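You operate a simulated robot arm through the tools that you are given. There is no shell and no other tool.

You are at the controls of a simulated robot arm. One attempt, no reset.

## Task
Switch on the big radio, tune in the card's station, volume about half up.
Fine: the cream card names the band too; leave it playing.
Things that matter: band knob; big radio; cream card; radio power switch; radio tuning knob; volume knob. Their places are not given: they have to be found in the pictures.

Only the result counts: the job must be done as asked and must still hold three seconds after the hand-in. Knocking over, shifting, dropping, spilling or breaking anything else fails it.

## Robot
A 7-joint arm with a two-finger parallel gripper, fixed in place. Base frame: the origin is on the floor under the middle of its stand, x ahead of it, y to its left, z up; the work surface is at about z = 740. Lengths are in mm, angles in degrees, forces in N, time in s.
It reaches about 1479 mm from its shoulder. Its first joint turns from -166.0 to 166.0 degrees. Payload 4.4 kg.
The tool frame sits at the grasp point between the pads (the TCP): z along the fingers, y along the line on which they close. The tips reach 23 mm beyond it. The gripper opens to 94 mm. The fingers are 38 mm wide and 10 mm thick; the gripper's body (54 by 96 mm) begins 39 mm behind the TCP.
Orientation is told as [roll, pitch, yaw] about the base's x, y, z axes, in that order, counted from this pose: with the fingers straight down and closing along the base's y, the tool's x points along the base's -x, its y along +y and its z along -z.

## Interface
- The arm moves only by the tool play_rows. Its argument "plan" is a list of rows, each a list of 3 entries, a list of its own where there are three numbers: the shift along the tool's x, y, z in mm, then the turn, a rotation vector about the tool's x, y, z in degrees, then the gripper command, from -1 (shut) to 1 (fully open), values between in proportion. In form: [[[x, y, z], [wx, wy, wz], fingers], ...]. A call has 1 to 20 rows; each row shifts and turns the commanded pose from where the row before left it, along the tool's axes as they then stand. A row lasts 0.2 s, in which the tool goes at most 50 mm and 8.6 degrees; a call with a longer step from one row to the next is refused whole, and so is a gripper value outside its range. Where a pose cannot be reached the arm comes as near as it can. A force on the tool above 50 N (or 10 N above the force at the start of the call, whichever is more), or a blocked arm, ends the call early, and 0.2 s more pass. Each finger travels about 72 mm/s and halts on what it meets, pressing with about 40 N; the grip force reading is that of the motor and also rises with nothing between the fingers. The clock runs only during rows and for 0.2 s after the last one: add rows that do not move to give the fingers time. The reply holds the time, the measured pose of the TCP, the force on the tool along the base axes, the opening and the grip force, in the units named above and with some noise, with the torque about the TCP (base axes, N m) and any sound that the robot's microphone picked up.
- Cameras (640 x 400 px; columns grow to the right, rows downward): "scene" is fixed at [219.3, -500.6, 1455.8]; the picture's right is [0.76, -0.65, 0.00], its down [-0.33, -0.39, -0.86] and it looks along [0.56, 0.65, -0.51] (base axes); focal length 311 px, centre (320, 200). "wrist" rides on the gripper at [86, 16, -74] in the tool frame; the picture's right is [-0.18, 0.98, 0.00], its down [-0.58, -0.11, -0.81] and it looks along [-0.79, -0.15, 0.59] (tool axes); focal length 243 px, centre (320, 200).
- snapshot(camera): a new picture of that camera. The clock stands still meanwhile.
- measure_at(camera, pixels): for up to 12 pixels [column, row] of the newest picture of that camera ("zoom" is the newest enlarged one), the place [x, y, z] in the base frame of the surface seen there, good to about 2 mm. The clock stands still meanwhile.
- enlarge(camera, box): a new picture of the part [left, top, right, bottom] of that camera's present view, enlarged. The clock stands still meanwhile.
- finish_job(): hands the job in; it is judged then, once.

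Open the gripper and draw the arm clear of the work before you hand the job in, unless the task says otherwise.

The tools are called after "Call:" as a command line: name --argument value ..., lists and objects as JSON in quotes. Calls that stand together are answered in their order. play_rows: Moves the arm, as the interface text tells. Its arguments: {"type":"object","properties":{"plan":{"type":"array","items":{"type":"array"}}},"required":["plan"]} The other tools are called the same way: snapshot (camera) takes a picture; measure_at (camera, pixels) gives the place of the surface under pixels of a picture; enlarge (camera, box) takes an enlarged picture of a part of a camera's view; finish_job () hands the job in.

At the start:

```text
time: 0.0
eef_pos: [648.7, 49.3, 1189.8]
tool_rot: [0.0, -0.1, 0.0]
force: [-0.6, -0.7, 0.1]
ft_torque: [0.03, 0.0, -0.05]
opening: 94.0
gripper_force: 0.0
```

scene: 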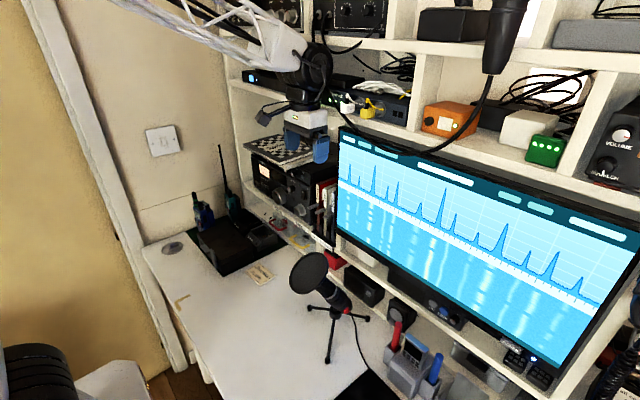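
wrist: 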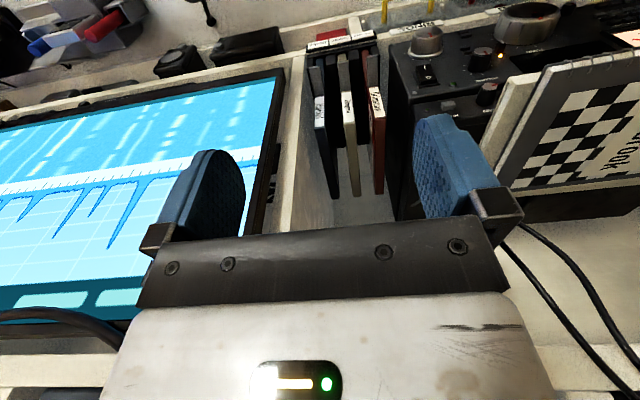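

The scene picture shows a dark radio with knobs near (300,185) in the lower-left shelf and a cream card at about (260,273) on the desk. I enlarge both areas to identify them.

Call:
enlarge --camera "scene" --box '[230, 120, 350, 270]'

Call:
enlarge --camera "scene" --box '[230, 255, 300, 295]'

Call:
enlarge --camera "wrist" --box '[380, 0, 640, 180]'

Call:
enlarge --camera "scene" --box '[540, 60, 640, 220]'

```text
2.67 times, centred on (290, 195) of scene
```

zoom: 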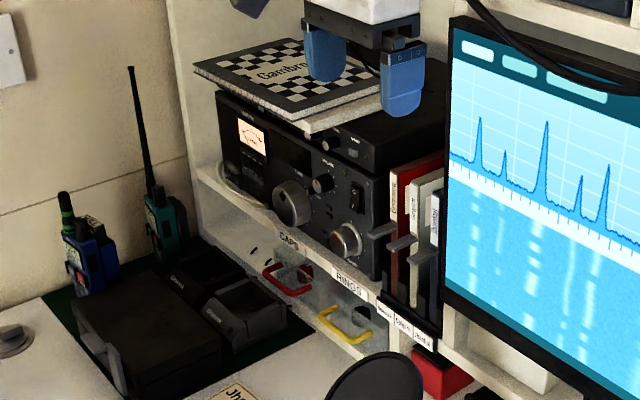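

```text
9.14 times, centred on (265, 275) of scene
```

zoom: 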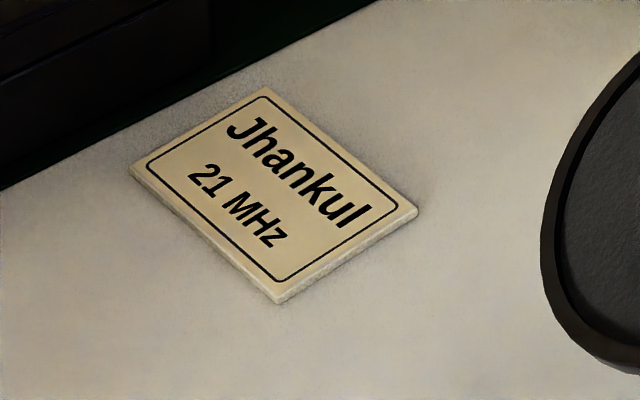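

```text
2.22 times, centred on (510, 90) of wrist
```

zoom: 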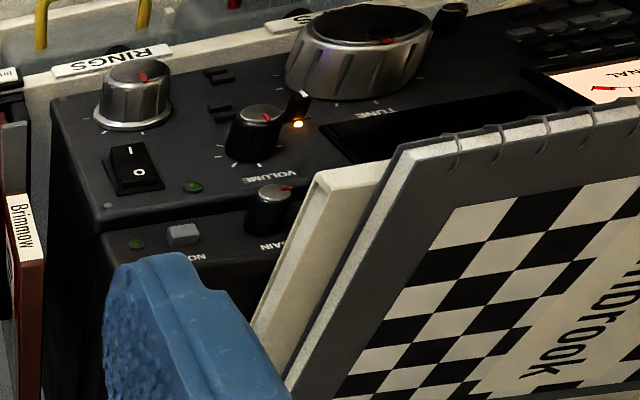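

```text
2.50 times, centred on (590, 140) of scene
```

zoom: 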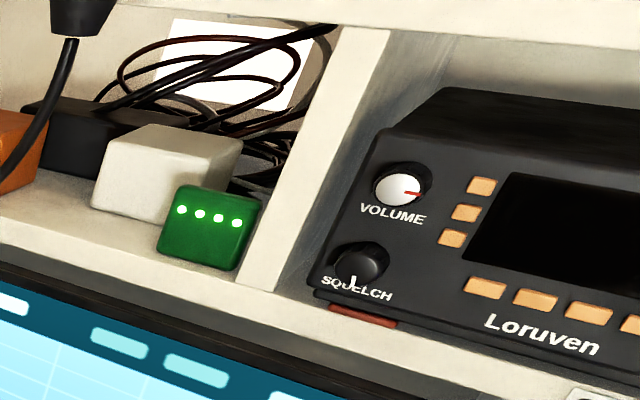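

The card reads "Jhankul 21 MHz"; the radio with rocker, VOLUME, TUNE and another silver knob sits in the lower-left shelf. I measure its features and look closer.

Call:
enlarge --camera "scene" --box '[265, 150, 320, 225]'

Call:
measure_at --camera "scene" --pixels '[[272, 160], [312, 182], [299, 190], [310, 208], [270, 170], [260, 156], [262, 182], [306, 222], [290, 200], [260, 273], [310, 165], [285, 160]]'

Call:
enlarge --camera "wrist" --box '[380, 0, 520, 120]'

Call:
enlarge --camera "scene" --box '[180, 0, 420, 130]'

```text
5.33 times, centred on (292, 188) of scene
```

zoom: 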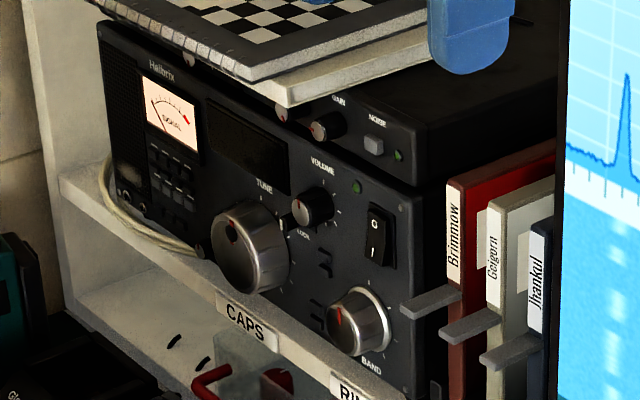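

```text
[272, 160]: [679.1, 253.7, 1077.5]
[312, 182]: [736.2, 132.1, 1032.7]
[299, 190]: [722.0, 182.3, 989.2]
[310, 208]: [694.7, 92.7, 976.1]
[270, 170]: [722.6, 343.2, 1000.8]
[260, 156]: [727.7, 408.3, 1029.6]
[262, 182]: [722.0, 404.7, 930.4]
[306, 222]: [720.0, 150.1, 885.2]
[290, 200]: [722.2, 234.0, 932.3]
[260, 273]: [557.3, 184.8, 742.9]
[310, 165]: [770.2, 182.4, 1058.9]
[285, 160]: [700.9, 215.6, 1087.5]
```

```text
3.33 times, centred on (450, 60) of wrist
```

zoom: 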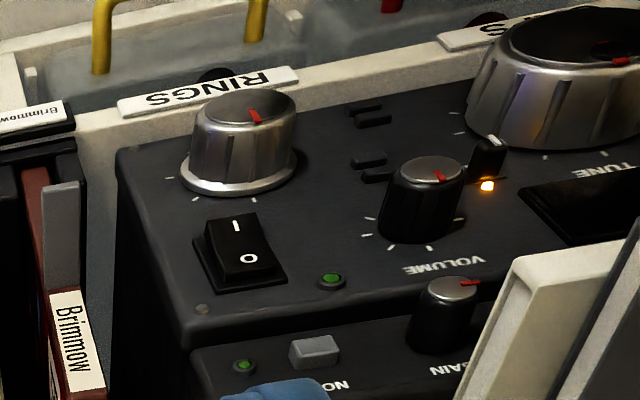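

```text
2.67 times, centred on (300, 65) of scene
```

zoom: 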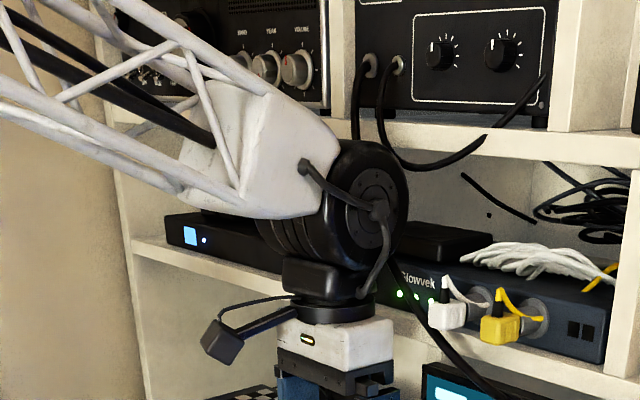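

The radio front shows TUNE, VOLUME, LOCK lever with a lit lamp, rocker and BAND knob. I re-enlarge it and measure each part precisely.

Call:
enlarge --camera "scene" --box '[265, 155, 325, 225]'

```text
5.71 times, centred on (295, 190) of scene
```

zoom: 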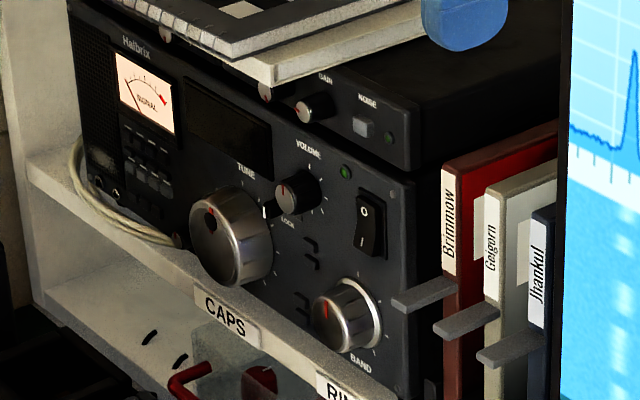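

I measure the tuning knob (230,235), volume (292,195), lock lever (265,212), rocker (370,222), band knob (340,318), and face points around them.

Call:
measure_at --camera "zoom" --pixels '[[220, 240], [250, 220], [289, 199], [305, 190], [265, 211], [365, 210], [361, 240], [332, 322], [360, 310], [320, 160], [390, 290], [160, 190]]'

Call:
measure_at --camera "zoom" --pixels '[[228, 128], [345, 172], [404, 182], [408, 395], [84, 20], [420, 170], [362, 128], [310, 108], [280, 55], [465, 305], [420, 298], [440, 240]]'

```text
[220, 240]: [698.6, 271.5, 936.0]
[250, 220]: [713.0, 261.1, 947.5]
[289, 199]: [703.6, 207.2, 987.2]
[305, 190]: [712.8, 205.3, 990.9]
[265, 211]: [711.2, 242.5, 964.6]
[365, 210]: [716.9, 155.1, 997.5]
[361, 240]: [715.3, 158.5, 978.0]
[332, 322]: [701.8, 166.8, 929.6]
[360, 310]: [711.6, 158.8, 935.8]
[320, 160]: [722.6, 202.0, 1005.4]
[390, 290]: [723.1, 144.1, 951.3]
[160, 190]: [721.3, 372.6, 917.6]
```

```text
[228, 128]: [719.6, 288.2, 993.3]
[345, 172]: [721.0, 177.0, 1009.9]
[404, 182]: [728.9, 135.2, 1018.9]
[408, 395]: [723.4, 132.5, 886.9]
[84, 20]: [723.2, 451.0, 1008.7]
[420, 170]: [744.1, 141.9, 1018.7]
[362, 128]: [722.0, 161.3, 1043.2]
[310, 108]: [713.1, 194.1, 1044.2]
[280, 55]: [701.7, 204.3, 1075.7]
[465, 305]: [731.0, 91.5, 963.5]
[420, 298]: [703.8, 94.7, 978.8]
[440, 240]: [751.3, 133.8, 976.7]
```

The radio face is a vertical plane at x≈722, with BAND at about (y 165, z 930), VOLUME (205, 988), TUNE (271, 940), rocker (155, 988), LOCK lever (242, 965). Before moving I measure possible obstacles: the mic, the checkerboard book, the antennas, and the protruding tabs.

Call:
snapshot --camera "scene"

Call:
measure_at --camera "scene" --pixels '[[308, 262], [345, 300], [220, 150], [245, 145], [284, 163], [308, 150], [330, 360], [270, 240], [228, 235], [300, 170], [348, 310], [390, 330]]'

```text
taken
```

scene: 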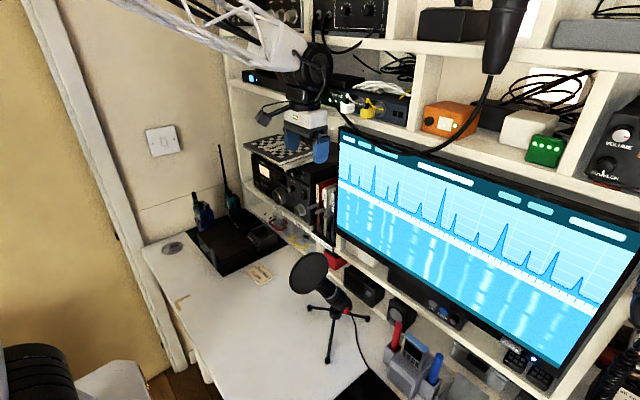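

```text
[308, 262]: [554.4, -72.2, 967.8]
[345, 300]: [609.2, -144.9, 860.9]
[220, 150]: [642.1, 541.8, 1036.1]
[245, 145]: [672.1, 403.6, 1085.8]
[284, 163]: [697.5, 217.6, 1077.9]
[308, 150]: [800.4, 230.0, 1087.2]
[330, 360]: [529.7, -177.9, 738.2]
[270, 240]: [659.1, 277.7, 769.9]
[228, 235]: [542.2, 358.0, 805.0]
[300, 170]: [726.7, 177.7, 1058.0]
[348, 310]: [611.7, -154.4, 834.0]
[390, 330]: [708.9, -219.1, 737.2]
```

The way back and to the left is free (mic is at y≈-72, book overhang ends at x≈670). I draw back from the shelf, tilt the tool forward by 37° so the wrist camera faces the radio, and lower.

Call:
play_rows --plan '[[[21.2, 33, 0], [0, 0, 0], 1], [[21.2, 33, 0], [0, 0, 0], 1], [[21.2, 33, 0], [0, 0, 0], 1], [[21.2, 33, 0], [0, 0, 0], 1], [[21.2, 33, 0], [0, 0, 0], 1], [[0, 0, 0], [0, -7.4, 0], 1], [[0, 0, 0], [0, -7.4, 0], 1], [[0, 0, 0], [0, -7.4, 0], 1], [[0, 0, 0], [0, -7.4, 0], 1], [[0, 0, 0], [0, -7.4, 0], 1], [[25.2, 0, 33.6], [0, 0, 0], 1], [[25.2, 0, 33.6], [0, 0, 0], 1], [[25.2, 0, 33.6], [0, 0, 0], 1], [[25.2, 0, 33.6], [0, 0, 0], 1], [[0, 0, 0], [0, 0, 0], 1]]'

Call:
snapshot --camera "wrist"

Call:
snapshot --camera "scene"

```text
time: 3.2
eef_pos: [543.3, 213.6, 1021.8]
tool_rot: [0.0, -37.1, 0.0]
force: [0.0, -0.3, 0.6]
ft_torque: [-0.01, 0.0, 0.01]
opening: 93.8
gripper_force: 0.0
```

```text
taken
```

wrist: 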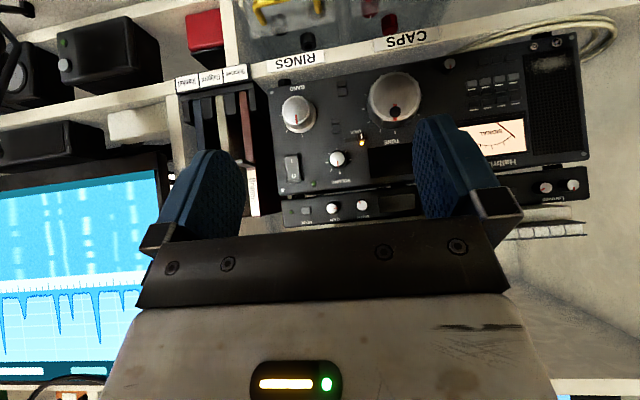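

```text
taken
```

scene: 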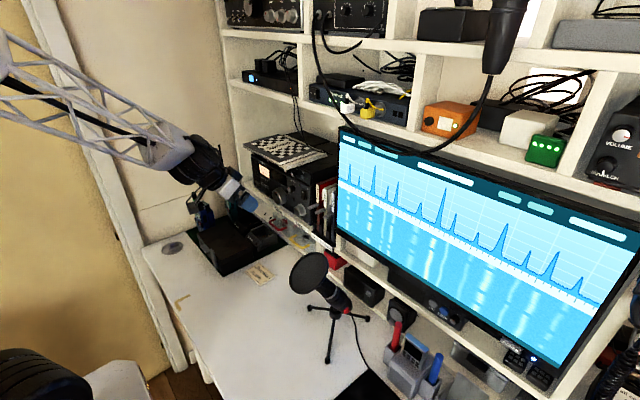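

The wrist camera now faces the radio head on (upside down), with BAND at (298,114), rocker (291,167), VOLUME (337,158), TUNE (395,97). I enlarge it for the scale labels and pointer positions.

Call:
enlarge --camera "wrist" --box '[265, 60, 345, 110]'

Call:
enlarge --camera "wrist" --box '[265, 80, 345, 200]'

Call:
enlarge --camera "wrist" --box '[340, 50, 440, 180]'

Call:
enlarge --camera "wrist" --box '[160, 60, 280, 130]'

Call:
enlarge --camera "scene" --box '[255, 150, 335, 220]'

```text
8.00 times, centred on (305, 85) of wrist
```

zoom: 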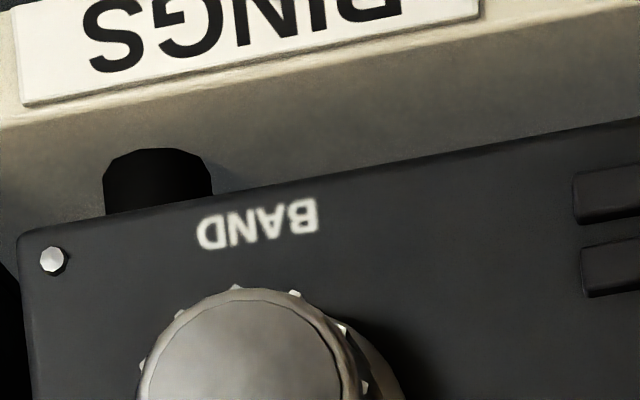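

```text
3.33 times, centred on (305, 140) of wrist
```

zoom: 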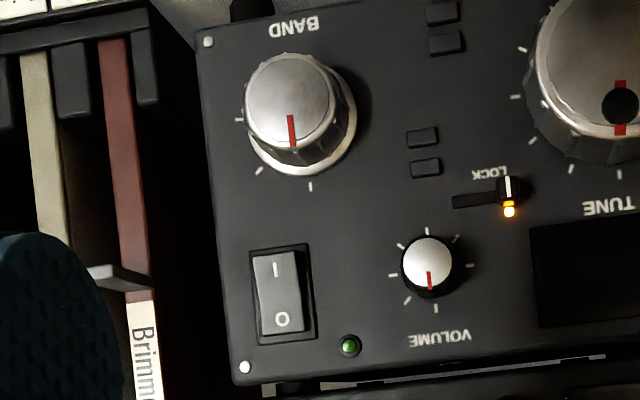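

```text
3.08 times, centred on (390, 115) of wrist
```

zoom: 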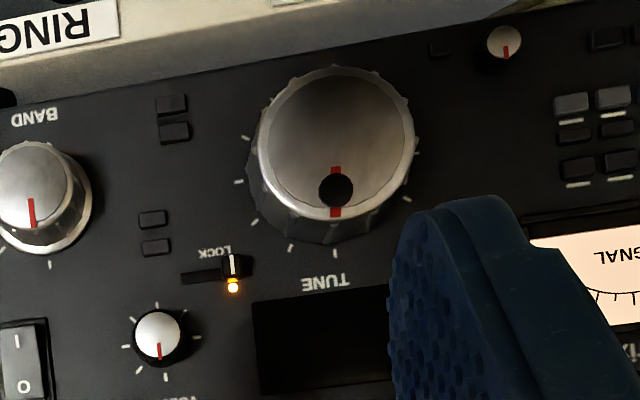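

```text
5.33 times, centred on (220, 95) of wrist
```

zoom: 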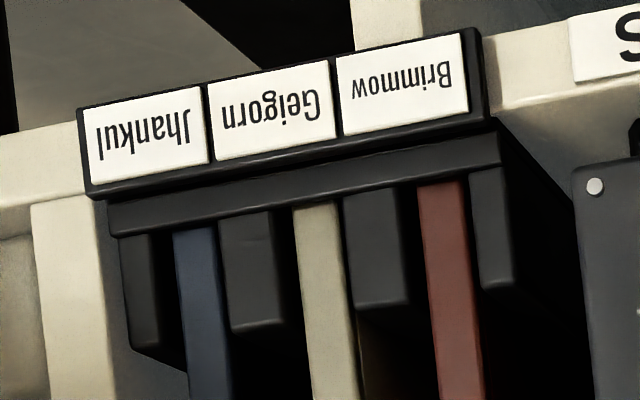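

```text
5.71 times, centred on (295, 185) of scene
```

zoom: 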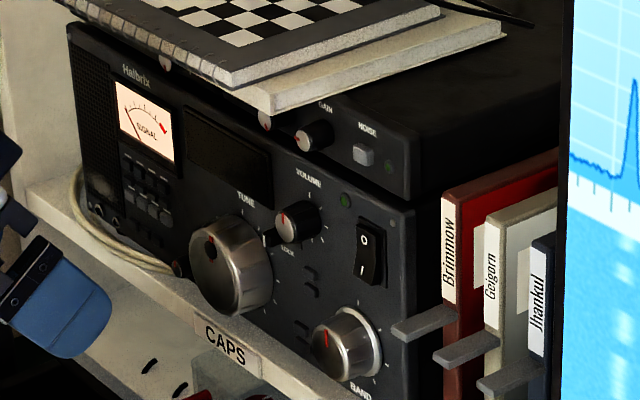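

The rocker has O on top and I at the bottom (currently off). I zoom in on each scale to read ticks and pointers accurately.

Call:
enlarge --camera "wrist" --box '[317, 140, 357, 180]'

Call:
enlarge --camera "wrist" --box '[275, 85, 325, 135]'

Call:
enlarge --camera "wrist" --box '[355, 60, 435, 145]'

Call:
enlarge --camera "wrist" --box '[275, 150, 310, 190]'

Call:
enlarge --camera "scene" --box '[283, 175, 318, 215]'

```text
10.00 times, centred on (337, 160) of wrist
```

zoom: 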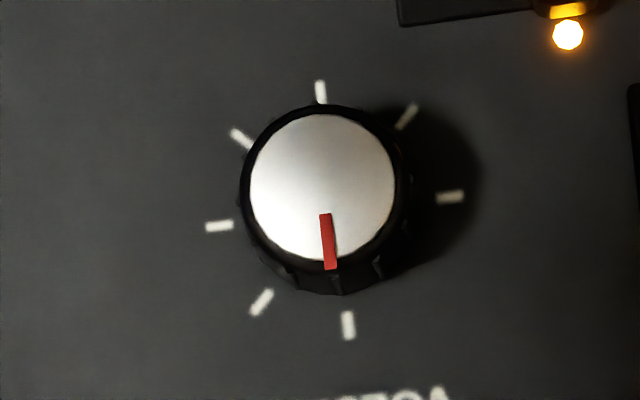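

```text
8.00 times, centred on (300, 110) of wrist
```

zoom: 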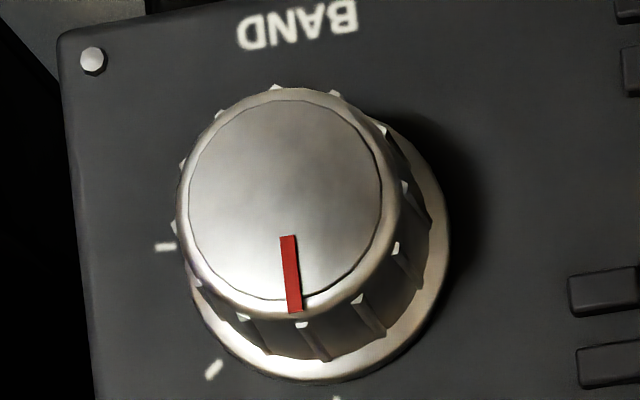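

```text
4.71 times, centred on (395, 102) of wrist
```

zoom: 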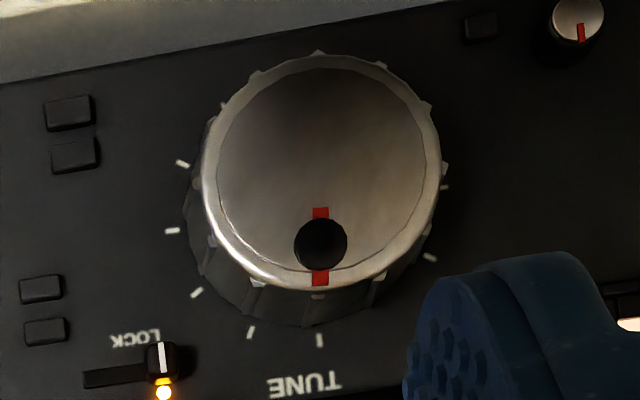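

```text
10.00 times, centred on (292, 170) of wrist
```

zoom: 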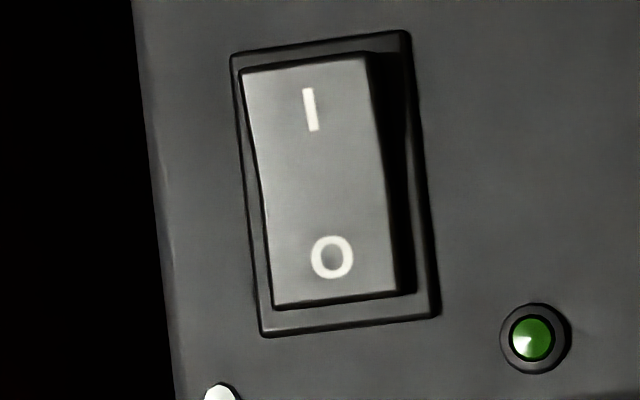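

```text
10.00 times, centred on (300, 195) of scene
```

zoom: 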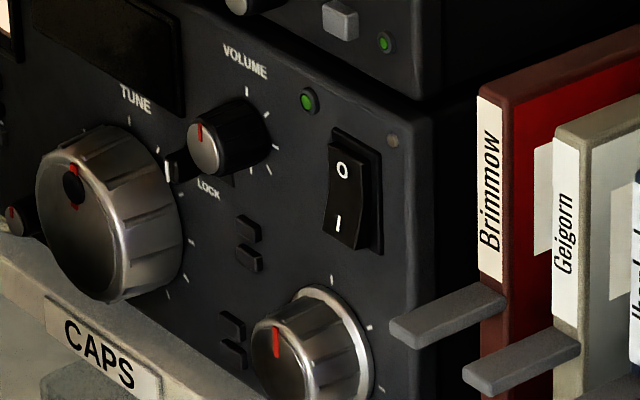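

VOLUME has seven ticks running clockwise from straight up (0) to 270°, with the pointer at 0; the display is dark. I'll first turn the tool to point straight at the radio (+x), with the closed fingertips lying flat (38 mm side horizontal) to press the rocker's lower "I" half.

Call:
play_rows --plan '[[[0, 0, 0], [0, -7.57, 0], -1], [[0, 0, 0], [0, -7.57, 0], -1], [[0, 0, 0], [0, -7.57, 0], -1], [[0, 0, 0], [0, -7.57, 0], -1], [[0, 0, 0], [0, -7.57, 0], -1], [[0, 0, 0], [0, -7.57, 0], -1], [[0, 0, 0], [0, -7.57, 0], -1], [[0, 0, 0], [0, 0, 8.18], -1], [[0, 0, 0], [0, 0, 8.18], -1], [[0, 0, 0], [0, 0, 8.18], -1], [[0, 0, 0], [0, 0, 8.18], -1], [[0, 0, 0], [0, 0, 8.18], -1], [[0, 0, 0], [0, 0, 8.18], -1], [[0, 0, 0], [0, 0, 8.18], -1], [[0, 0, 0], [0, 0, 8.18], -1], [[0, 0, 0], [0, 0, 8.18], -1], [[0, 0, 0], [0, 0, 8.18], -1], [[0, 0, 0], [0, 0, 8.2], -1], [[0, 0, 0], [0, 0, 0], -1]]'

Call:
snapshot --camera "wrist"

Call:
snapshot --camera "scene"

```text
time: 7.2
eef_pos: [499.1, 266.0, 1267.9]
tool_rot: [82.8, -4.9, -90.3]
force: [0.1, -0.2, -0.2]
ft_torque: [0.0, -0.01, -0.01]
opening: 0.1
gripper_force: 39.9
out of reach, approached as far as the arm can: row 12, 13, 14, 15, 16, 17, 18
```

```text
taken
```

wrist: 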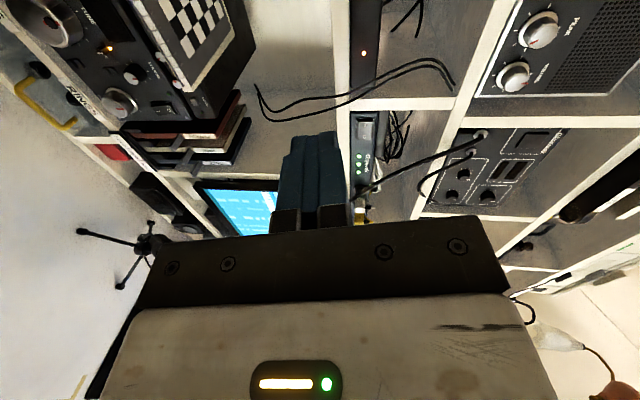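

```text
taken
```

scene: 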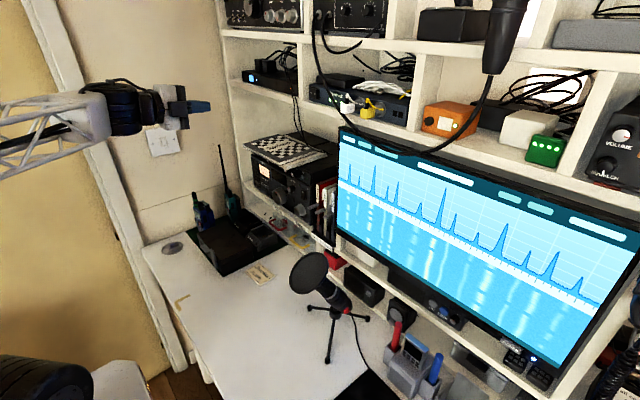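

The turn about the finger axis beyond about +33° was out of reach and the arm drifted up to (499,266,1268), clear of everything. I first test with a zero row what the commanded pose is now, before undoing.

Call:
play_rows --plan '[[[0, 0, 0], [0, 0, 0], -1]]'

```text
time: 7.6
eef_pos: [499.3, 265.6, 1267.2]
tool_rot: [82.8, -5.1, -90.2]
force: [-0.3, 0.8, -0.8]
ft_torque: [0.0, -0.04, -0.02]
opening: 0.1
gripper_force: 40.1
```

No out-of-reach note, so the commanded pose seems to follow the actual one. I test with a rotation back about the finger axis by a few rows.

Call:
play_rows --plan '[[[0, 0, 0], [0, 0, -8], -1], [[0, 0, 0], [0, 0, -8], -1], [[0, 0, 0], [0, 0, -8], -1], [[0, 0, 0], [0, 0, 0], -1]]'

```text
time: 8.6
eef_pos: [499.1, 264.8, 1267.7]
tool_rot: [83.9, -27.7, -88.2]
force: [0.2, 0.3, 0.1]
ft_torque: [0.0, -0.01, 0.0]
opening: 0.2
gripper_force: 39.8
```

The commanded pose does follow the actual one. I straighten the tool axis (about 5° low) and turn back so tool x points down again.

Call:
play_rows --plan '[[[0, 0, 0], [-5.25, -1.59, 0], -1], [[0, 0, 0], [0, 0, -7.75], -1], [[0, 0, 0], [0, 0, -7.75], -1], [[0, 0, 0], [0, 0, -7.75], -1], [[0, 0, 0], [0, 0, -7.75], -1], [[0, 0, 0], [0, 0, -7.75], -1], [[0, 0, 0], [0, 0, -7.75], -1], [[0, 0, 0], [0, 0, -7.75], -1], [[0, 0, 0], [0, 0, -7.75], -1], [[0, 0, 0], [0, 0, 0], -1]]'

```text
time: 10.8
eef_pos: [498.0, 265.9, 1267.3]
tool_rot: [84.4, -89.8, -84.4]
force: [-1.0, 0.0, 0.1]
ft_torque: [-0.03, 0.02, 0.0]
opening: 0.0
gripper_force: 39.6
```

Tool now points along +x with tool x down. I move toward the radio's front, staying well off it, to about (610,156,1050).

Call:
play_rows --plan '[[[27, -13.6, 14], [0, 0, 0], -1], [[27, -13.6, 14], [0, 0, 0], -1], [[27, -13.6, 14], [0, 0, 0], -1], [[27, -13.6, 14], [0, 0, 0], -1], [[27, -13.6, 14], [0, 0, 0], -1], [[27, -13.6, 14], [0, 0, 0], -1], [[27, -13.6, 14], [0, 0, 0], -1], [[27, -13.6, 14], [0, 0, 0], -1], [[0, 0, 0], [0, 0, 0], -1]]'

Call:
snapshot --camera "scene"

Call:
snapshot --camera "wrist"

```text
time: 12.8
eef_pos: [610.4, 156.4, 1052.2]
tool_rot: [88.6, -89.7, -88.6]
force: [0.4, 0.6, 0.8]
ft_torque: [0.0, 0.01, 0.03]
opening: 0.0
gripper_force: 40.1
```

```text
taken
```

scene: 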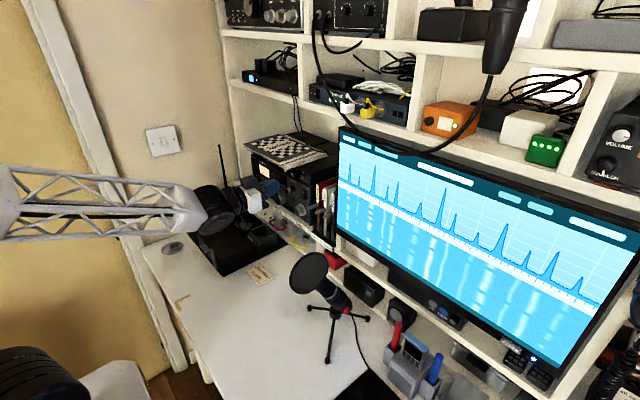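

```text
taken
```

wrist: 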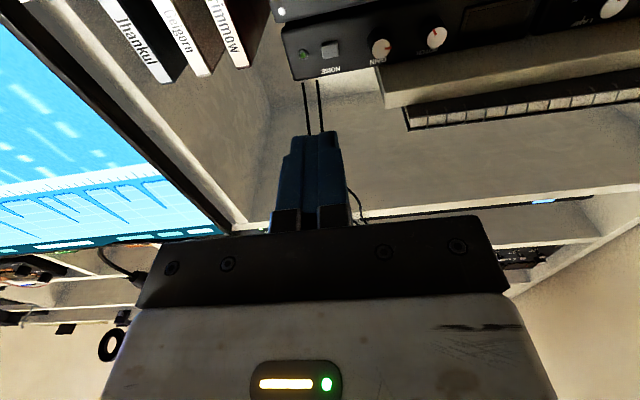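

The arm follows well here. I enlarge the scene view of the rocker and band area and measure the rocker corners, knob edges and the rack tabs.

Call:
enlarge --camera "scene" --box '[290, 175, 330, 225]'

```text
8.00 times, centred on (310, 200) of scene
```

zoom: 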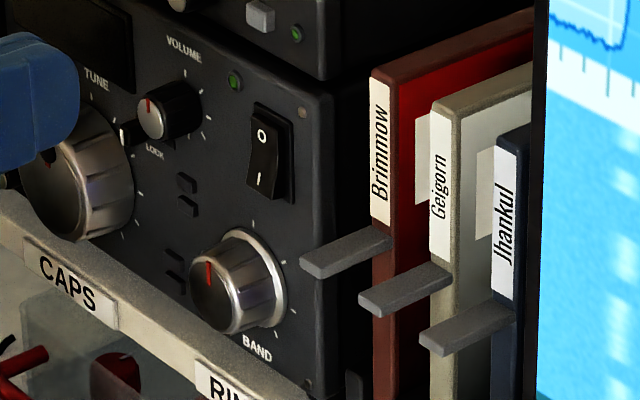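

Call:
measure_at --camera "zoom" --pixels '[[262, 120], [256, 150], [250, 185], [262, 190], [258, 178], [245, 110], [272, 200], [210, 330], [200, 275], [225, 250], [240, 232], [310, 272]]'

Call:
measure_at --camera "zoom" --pixels '[[215, 290], [145, 115], [150, 85], [143, 100], [148, 120], [155, 135], [127, 135], [85, 165], [60, 140], [50, 200], [210, 320], [232, 300]]'

```text
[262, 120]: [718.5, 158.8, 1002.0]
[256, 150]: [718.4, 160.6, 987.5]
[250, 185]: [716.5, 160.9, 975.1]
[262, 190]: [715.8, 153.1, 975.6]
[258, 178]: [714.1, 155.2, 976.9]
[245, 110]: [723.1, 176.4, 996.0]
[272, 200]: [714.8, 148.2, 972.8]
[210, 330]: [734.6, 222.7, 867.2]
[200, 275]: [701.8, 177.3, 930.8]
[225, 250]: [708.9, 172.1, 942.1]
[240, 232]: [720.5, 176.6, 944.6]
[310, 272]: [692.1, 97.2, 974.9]
```

```text
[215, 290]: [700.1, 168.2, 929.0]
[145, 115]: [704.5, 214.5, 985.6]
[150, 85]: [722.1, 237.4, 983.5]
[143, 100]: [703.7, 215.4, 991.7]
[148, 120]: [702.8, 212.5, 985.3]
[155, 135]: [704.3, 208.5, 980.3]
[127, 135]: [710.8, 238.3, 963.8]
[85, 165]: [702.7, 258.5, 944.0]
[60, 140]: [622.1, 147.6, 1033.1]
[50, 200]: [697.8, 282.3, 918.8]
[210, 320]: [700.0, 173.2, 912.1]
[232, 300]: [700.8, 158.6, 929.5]
```

Rocker spans z≈970–1005, y≈148–163, with the I end at about (715,155,975). I turn the tool −90° about the finger axis in place, first half, checking reachability.

Call:
play_rows --plan '[[[0, 0, 0], [0, 0, -8], -1], [[0, 0, 0], [0, 0, -8], -1], [[0, 0, 0], [0, 0, -8], -1], [[0, 0, 0], [0, 0, -8], -1], [[0, 0, 0], [0, 0, -8], -1], [[0, 0, 0], [0, 0, 0], -1]]'

```text
time: 14.2
eef_pos: [611.5, 158.8, 1053.6]
tool_rot: [-90.0, -50.1, 90.1]
force: [-0.2, -0.1, 0.3]
ft_torque: [0.03, 0.0, 0.0]
opening: 0.0
gripper_force: 40.0
```

−40° worked cleanly. I continue the remaining −50°.

Call:
play_rows --plan '[[[0, 0, 0], [0, 0, -8.3], -1], [[0, 0, 0], [0, 0, -8.3], -1], [[0, 0, 0], [0, 0, -8.3], -1], [[0, 0, 0], [0, 0, -8.3], -1], [[0, 0, 0], [0, 0, -8.3], -1], [[0, 0, 0], [0, 0, -8.3], -1], [[0, 0, 0], [0, 0, 0], -1]]'

```text
time: 15.8
eef_pos: [610.8, 158.2, 1051.7]
tool_rot: [-90.0, -0.4, 90.0]
force: [-1.4, -0.3, -0.4]
ft_torque: [0.03, 0.01, -0.01]
opening: 0.2
gripper_force: 39.7
```

Orientation reached: tool x points right, tool y down, z forward. I lower to z≈975, align y≈156, and approach to tip x≈703, about 12 mm short of the rocker.

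Call:
play_rows --plan '[[[1.1, 38.3, 0], [0, 0, 0], -1], [[1.1, 38.3, 0], [0, 0, 0], -1], [[0, 0, 23], [0, 0, 0], -1], [[0, 0, 23], [0, 0, 0], -1], [[0, 0, 23], [0, 0, 0], -1], [[0, 0, 0], [0, 0, 0], -1]]'

Call:
snapshot --camera "wrist"

Call:
enlarge --camera "scene" --box '[270, 160, 330, 225]'

```text
time: 17.2
eef_pos: [679.7, 155.7, 975.4]
tool_rot: [-90.0, -0.4, 90.0]
force: [-0.8, -0.3, 0.0]
ft_torque: [0.01, -0.01, 0.02]
opening: 0.0
gripper_force: 39.7
```

```text
taken
```

wrist: 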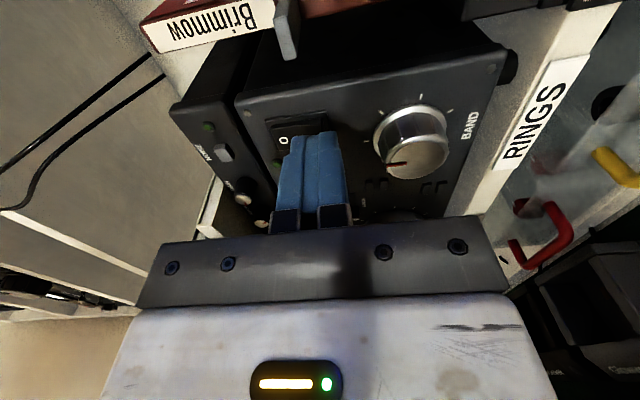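

```text
6.15 times, centred on (300, 192) of scene
```

zoom: 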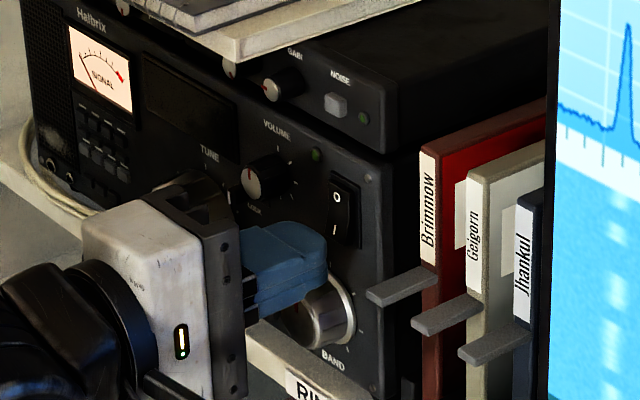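

The closed fingertips sit right before the rocker's lower half and the band knob is clear. I push in with small steps, to tip x≈719.

Call:
play_rows --plan '[[[0, 0, 5], [0, 0, 0], -1], [[0, 0, 4], [0, 0, 0], -1], [[0, 0, 2], [0, 0, 0], -1], [[0, 0, 2], [0, 0, 0], -1], [[0, 0, 1.5], [0, 0, 0], -1], [[0, 0, 1.5], [0, 0, 0], -1]]'

Call:
snapshot --camera "wrist"

Call:
enlarge --camera "scene" --box '[270, 160, 330, 225]'

```text
time: 18.6
eef_pos: [694.1, 156.3, 975.9]
tool_rot: [-90.0, -0.5, 90.0]
force: [-29.8, -2.2, 9.8]
ft_torque: [0.01, -0.51, -0.03]
opening: 0.1
gripper_force: 39.8
stopped in row 6: the force on the tool passed its limit at 60 N (the readings are from after the stop); the commanded pose is now the measured one
```

```text
taken
```

wrist: 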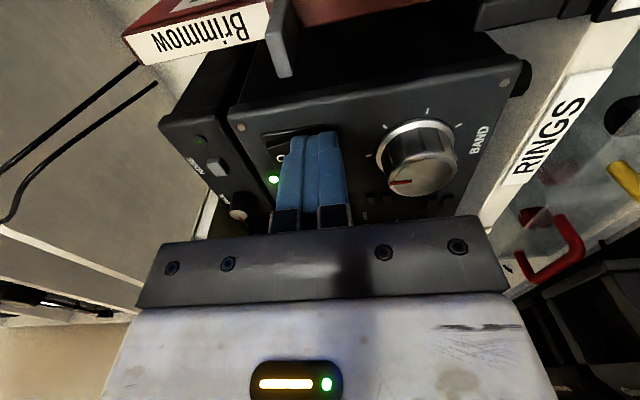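

```text
6.15 times, centred on (300, 192) of scene
```

zoom: 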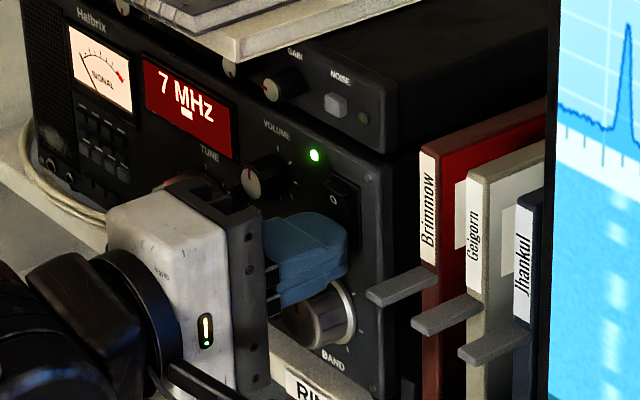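

The green lamp lit and the display shows "7 MHz": the radio is on. I back off by 40 mm and look at the display and the front.

Call:
play_rows --plan '[[[0, 0, -10], [0, 0, 0], -1], [[0, 0, -30], [0, 0, 0], -1], [[0, 0, -40], [0, 0, 0], -1], [[0, 0, 0], [0, 0, 0], -1]]'

Call:
enlarge --camera "scene" --box '[265, 155, 325, 225]'

Call:
snapshot --camera "wrist"

```text
time: 19.6
eef_pos: [613.7, 154.5, 976.9]
tool_rot: [-89.9, -0.4, 90.0]
force: [0.6, 0.3, 0.5]
ft_torque: [-0.01, 0.01, 0.0]
opening: 0.0
gripper_force: 40.1
```

```text
5.71 times, centred on (295, 190) of scene
```

zoom: 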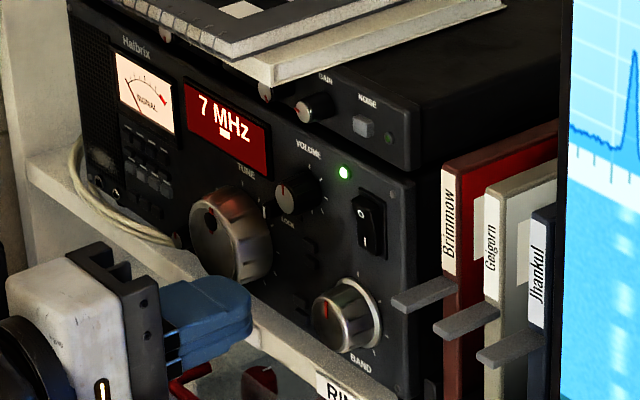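

```text
taken
```

wrist: 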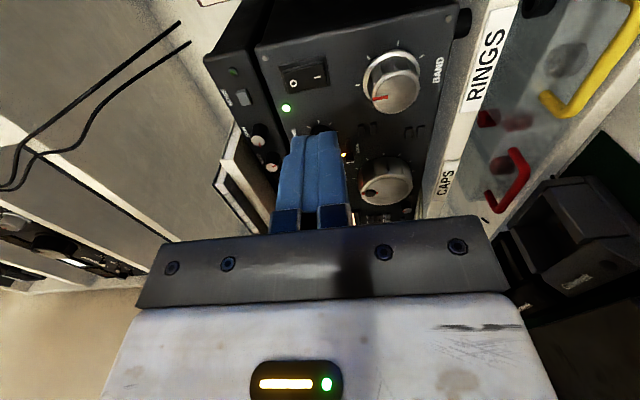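

The radio is on at band 7 MHz. For gripping the BAND and VOLUME knobs I need exact centres, so I enlarge the wrist view of them and measure rim points.

Call:
enlarge --camera "wrist" --box '[350, 40, 440, 125]'

```text
4.71 times, centred on (395, 82) of wrist
```

zoom: 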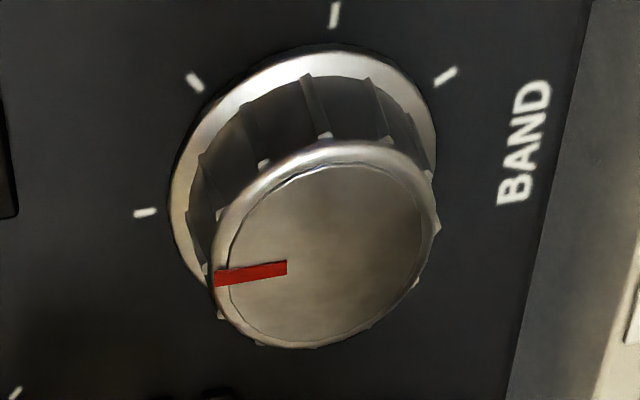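

BAND has four ticks from straight up to 135° clockwise, so likely 7/14/21/28 MHz. I measure the knob's front rim and skirt points.

Call:
measure_at --camera "zoom" --pixels '[[325, 250], [235, 275], [320, 160], [420, 225], [320, 335], [180, 200], [330, 55], [425, 120], [145, 212], [195, 82], [335, 15], [445, 75]]'

Call:
enlarge --camera "scene" --box '[280, 170, 320, 215]'

```text
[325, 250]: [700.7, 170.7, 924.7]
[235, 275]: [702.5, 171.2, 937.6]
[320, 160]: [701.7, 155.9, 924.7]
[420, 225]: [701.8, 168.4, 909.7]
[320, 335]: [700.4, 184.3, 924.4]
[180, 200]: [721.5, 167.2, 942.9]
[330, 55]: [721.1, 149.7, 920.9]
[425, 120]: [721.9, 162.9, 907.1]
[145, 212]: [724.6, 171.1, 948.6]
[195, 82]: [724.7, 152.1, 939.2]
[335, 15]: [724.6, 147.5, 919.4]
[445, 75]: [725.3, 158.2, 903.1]
```

```text
8.89 times, centred on (300, 192) of scene
```

zoom: 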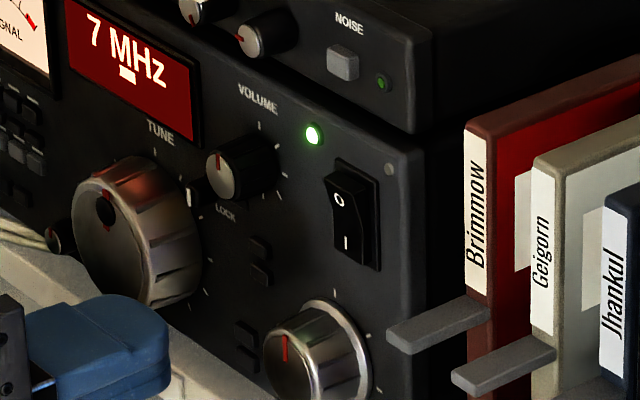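

Band knob centre is about (y 170, z 925), front at x≈700, front radius ≈15. I open the gripper to ~50 mm and line up in front of it at x≈640 with fingers above/below, then check.

Call:
play_rows --plan '[[[-8, 26, 0], [0, 0, 0], 0.06], [[-8, 26, 0], [0, 0, 0], 0.06], [[0, 0, 26], [0, 0, 0], 0.06], [[0, 0, 0], [0, 0, 0], 0.06]]'

Call:
snapshot --camera "wrist"

Call:
enlarge --camera "scene" --box '[265, 165, 325, 230]'

```text
time: 20.6
eef_pos: [642.3, 172.4, 924.3]
tool_rot: [-89.9, -0.4, 90.0]
force: [0.2, -0.2, 0.3]
ft_torque: [-0.04, -0.02, 0.01]
opening: 49.8
gripper_force: 0.1
```

```text
taken
```

wrist: 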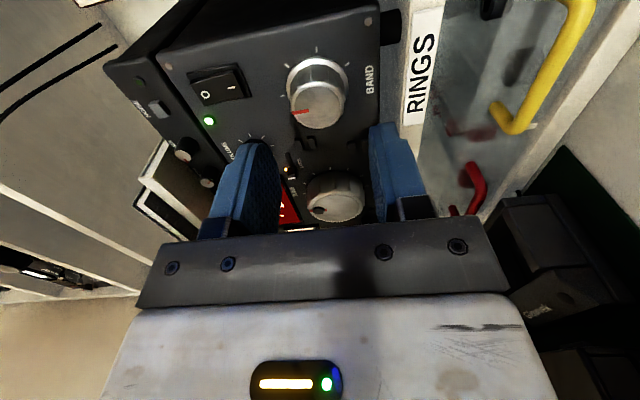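

```text
6.15 times, centred on (295, 198) of scene
```

zoom: 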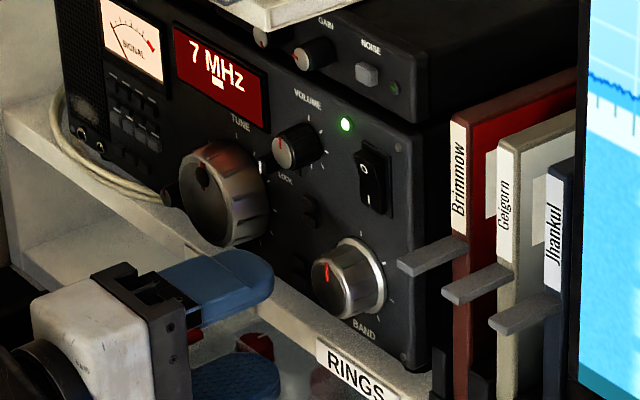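

The band knob at (318,105) in the wrist view lies between the finger lines. I measure its face once more from here for the centre.

Call:
enlarge --camera "wrist" --box '[270, 40, 370, 145]'

```text
3.81 times, centred on (320, 92) of wrist
```

zoom: 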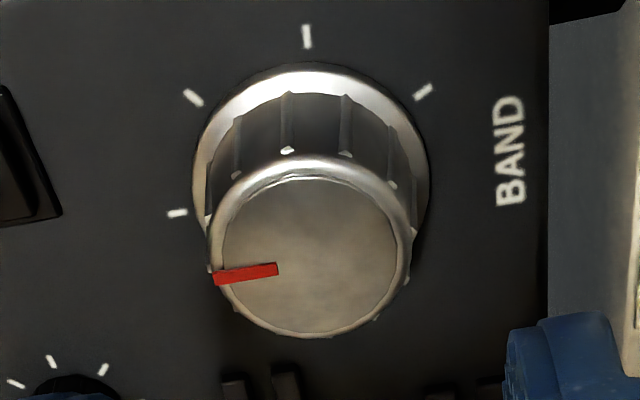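

Call:
measure_at --camera "zoom" --pixels '[[310, 255], [228, 262], [395, 250], [310, 180], [310, 328], [178, 213], [307, 37], [423, 91], [310, 70], [200, 160], [424, 180], [193, 97]]'

```text
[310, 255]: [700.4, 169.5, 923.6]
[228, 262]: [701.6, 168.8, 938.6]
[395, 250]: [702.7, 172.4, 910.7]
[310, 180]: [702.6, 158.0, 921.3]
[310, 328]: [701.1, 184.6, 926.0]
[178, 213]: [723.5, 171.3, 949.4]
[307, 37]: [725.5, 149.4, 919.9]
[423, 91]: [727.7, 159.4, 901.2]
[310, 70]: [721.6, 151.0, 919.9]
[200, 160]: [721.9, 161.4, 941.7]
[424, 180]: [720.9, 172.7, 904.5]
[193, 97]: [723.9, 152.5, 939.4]
```

Centre is about (171, 924), so the tool is aligned within 2 mm. I advance 48 mm so the tips reach x≈714 and close on the knob.

Call:
play_rows --plan '[[[1.5, 0, 16], [0, 0, 0], 0.06], [[0, 0, 16], [0, 0, 0], 0.06], [[0, 0, 10], [0, 0, 0], 0.06], [[0, 0, 6], [0, 0, 0], 0.06], [[0, 0, 0], [0, 0, 0], -1], [[0, 0, 0], [0, 0, 0], -1], [[0, 0, 0], [0, 0, 0], -1]]'

Call:
snapshot --camera "wrist"

Call:
enlarge --camera "scene" --box '[265, 165, 325, 230]'

```text
time: 22.2
eef_pos: [689.9, 171.5, 924.9]
tool_rot: [-90.3, -0.5, 90.1]
force: [-4.5, -0.7, 34.3]
ft_torque: [0.03, -0.88, 0.09]
opening: 34.7
gripper_force: 45.2
```

```text
taken
```

wrist: 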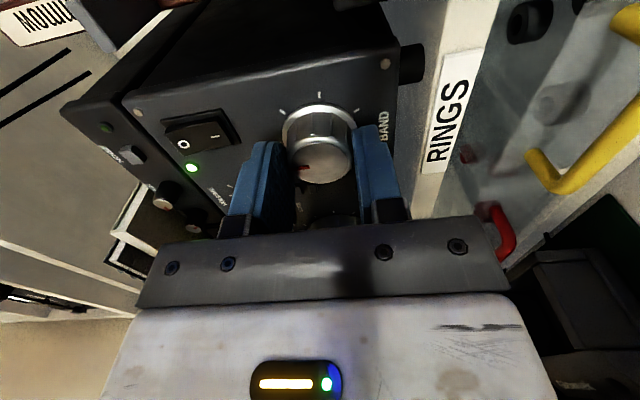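

```text
6.15 times, centred on (295, 198) of scene
```

zoom: 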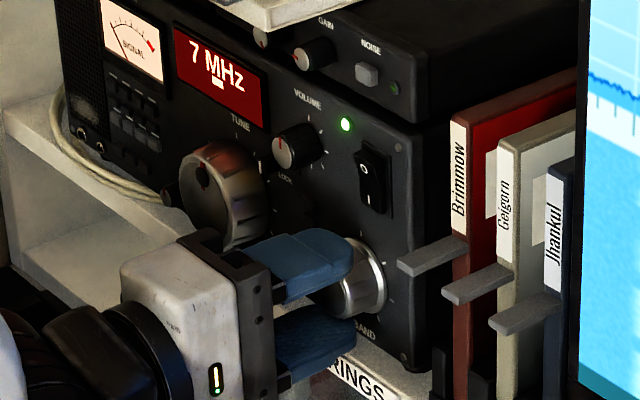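

The grip closed at 34.7 mm, but the knob pushes the tool up with 34 N, so the tool sits slightly low. I raise it by 1.5 mm while gripping and read the force.

Call:
play_rows --plan '[[[0, -0.75, 0], [0, 0, 0], -1], [[0, -0.75, 0], [0, 0, 0], -1], [[0, 0, 0], [0, 0, 0], -1]]'

```text
time: 23.0
eef_pos: [688.1, 171.4, 924.4]
tool_rot: [-90.0, -0.4, 90.1]
force: [25.0, 13.5, 22.4]
ft_torque: [0.01, -0.37, 0.31]
opening: 34.1
gripper_force: 45.3
```

Forces shifted (25 N in x, 22 N in z). I hold one row to see the steady readings.

Call:
play_rows --plan '[[[0, -0.5, 0.5], [0, 0, 0], -1], [[0, 0, 0], [0, 0, 0], -1]]'

```text
time: 23.6
eef_pos: [687.7, 170.8, 926.5]
tool_rot: [-90.0, -0.4, 89.9]
force: [-7.6, 8.2, 26.9]
ft_torque: [0.03, -0.7, 0.37]
opening: 33.9
gripper_force: 45.5
```

Still 27 N upward. I release slightly, raise the tool 2.5 mm, and grip again.

Call:
play_rows --plan '[[[0, 0, 0], [0, 0, 0], 0.0], [[0, -1.5, 1], [0, 0, 0], 0.0], [[0, -1, 1], [0, 0, 0], 0.0], [[0, 0, 0], [0, 0, 0], 0.0]]'

Call:
play_rows --plan '[[[0, 0, 0], [0, 0, 0], -1], [[0, 0, 0], [0, 0, 0], -1], [[0, 0, 0], [0, 0, 0], -1]]'

```text
time: 24.6
eef_pos: [689.9, 172.7, 926.3]
tool_rot: [-90.0, -0.4, 90.1]
force: [-0.1, -0.5, -0.1]
ft_torque: [0.05, 0.01, 0.05]
opening: 46.8
gripper_force: 0.1
```

```text
time: 25.4
eef_pos: [689.4, 170.9, 924.0]
tool_rot: [-89.8, -0.4, 90.0]
force: [2.7, 1.6, -33.3]
ft_torque: [0.02, 0.79, 0.09]
opening: 34.0
gripper_force: 44.7
```

Now it's 33 N downward, so the centre lies between. I lower by 1.2 mm in small steps.

Call:
play_rows --plan '[[[0, 0.6, 0], [0, 0, 0], -1], [[0, 0.6, 0], [0, 0, 0], -1], [[0, 0, 0], [0, 0, 0], -1]]'

```text
time: 26.2
eef_pos: [691.0, 170.9, 926.3]
tool_rot: [-89.9, -0.4, 90.0]
force: [-26.0, -0.5, -30.5]
ft_torque: [-0.02, 0.68, -0.14]
opening: 34.5
gripper_force: 45.2
```

Forces are within limits, though uneven. I try turning clockwise (+ about the finger axis) by 24° and see whether the knob follows.

Call:
play_rows --plan '[[[0, 0.5, -0.5], [0, 0, 4], -1], [[0, 0, 0], [0, 0, 6], -1], [[0, 0, 0], [0, 0, 7], -1], [[0, 0, 0], [0, 0, 7], -1], [[0, 0, 0], [0, 0, 0], -1]]'

Call:
snapshot --camera "wrist"

Call:
enlarge --camera "scene" --box '[265, 165, 325, 230]'

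```text
time: 27.1
eef_pos: [691.2, 170.7, 926.0]
tool_rot: [-89.7, -19.5, 90.0]
force: [17.7, 4.8, -9.5]
ft_torque: [-0.01, 0.32, 0.13]
opening: 34.6
gripper_force: 45.2
stopped in row 4: the force on the tool passed its limit at 51 N (the readings are from after the stop); the commanded pose is now the measured one
```

```text
taken
```

wrist: 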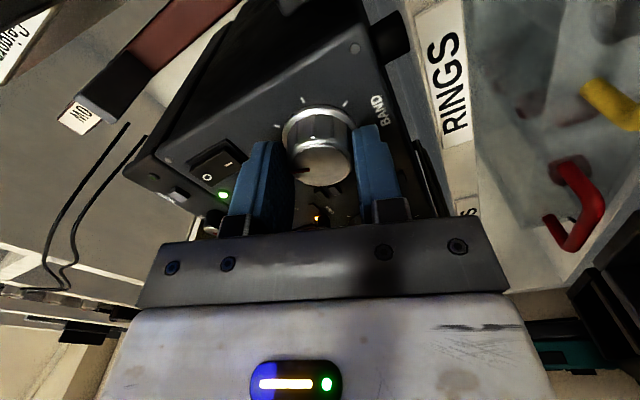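

```text
6.15 times, centred on (295, 198) of scene
```

zoom: 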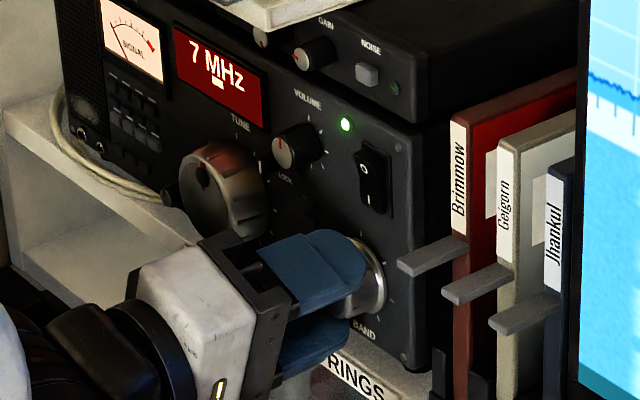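

The tool has turned ~19°. I enlarge the wrist view to see whether the pointer moved relative to the scale ticks.

Call:
enlarge --camera "wrist" --box '[265, 80, 385, 200]'

```text
3.33 times, centred on (325, 140) of wrist
```

zoom: 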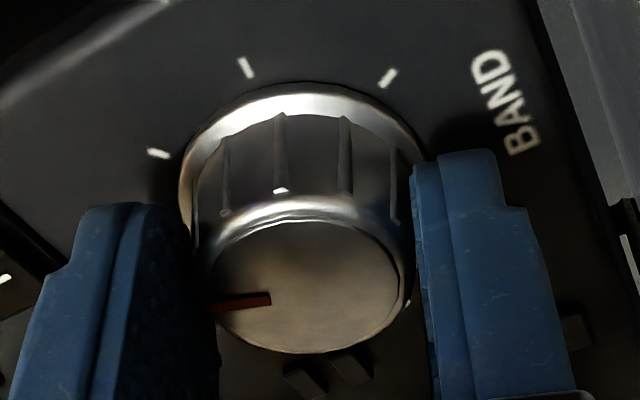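

The pointer stays fixed relative to the fingers while the ticks moved, so the knob turns with the tool. I continue clockwise in moderate steps.

Call:
play_rows --plan '[[[0, 0, 0], [0, 0, 5], -1], [[0, 0, 0], [0, 0, 6], -1], [[0, 0, 0], [0, 0, 6], -1], [[0, 0, 0], [0, 0, 6], -1], [[0, 0, 0], [0, 0, 0], -1]]'

Call:
enlarge --camera "scene" --box '[265, 165, 325, 230]'

```text
time: 28.3
eef_pos: [690.5, 170.9, 924.0]
tool_rot: [-89.6, -42.4, 89.9]
force: [26.1, 34.7, -24.2]
ft_torque: [-0.05, 0.38, 0.61]
opening: 34.5
gripper_force: 45.4
```

```text
6.15 times, centred on (295, 198) of scene
```

zoom: 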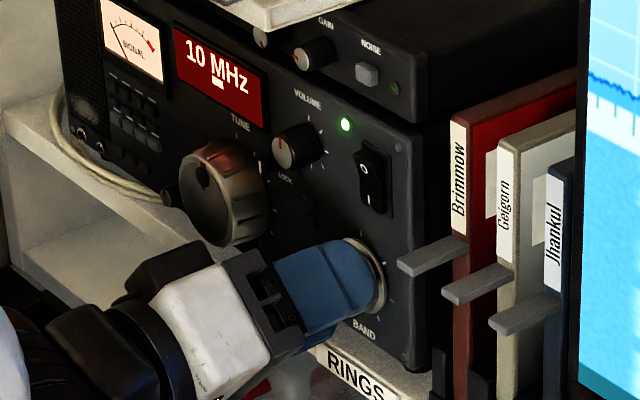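

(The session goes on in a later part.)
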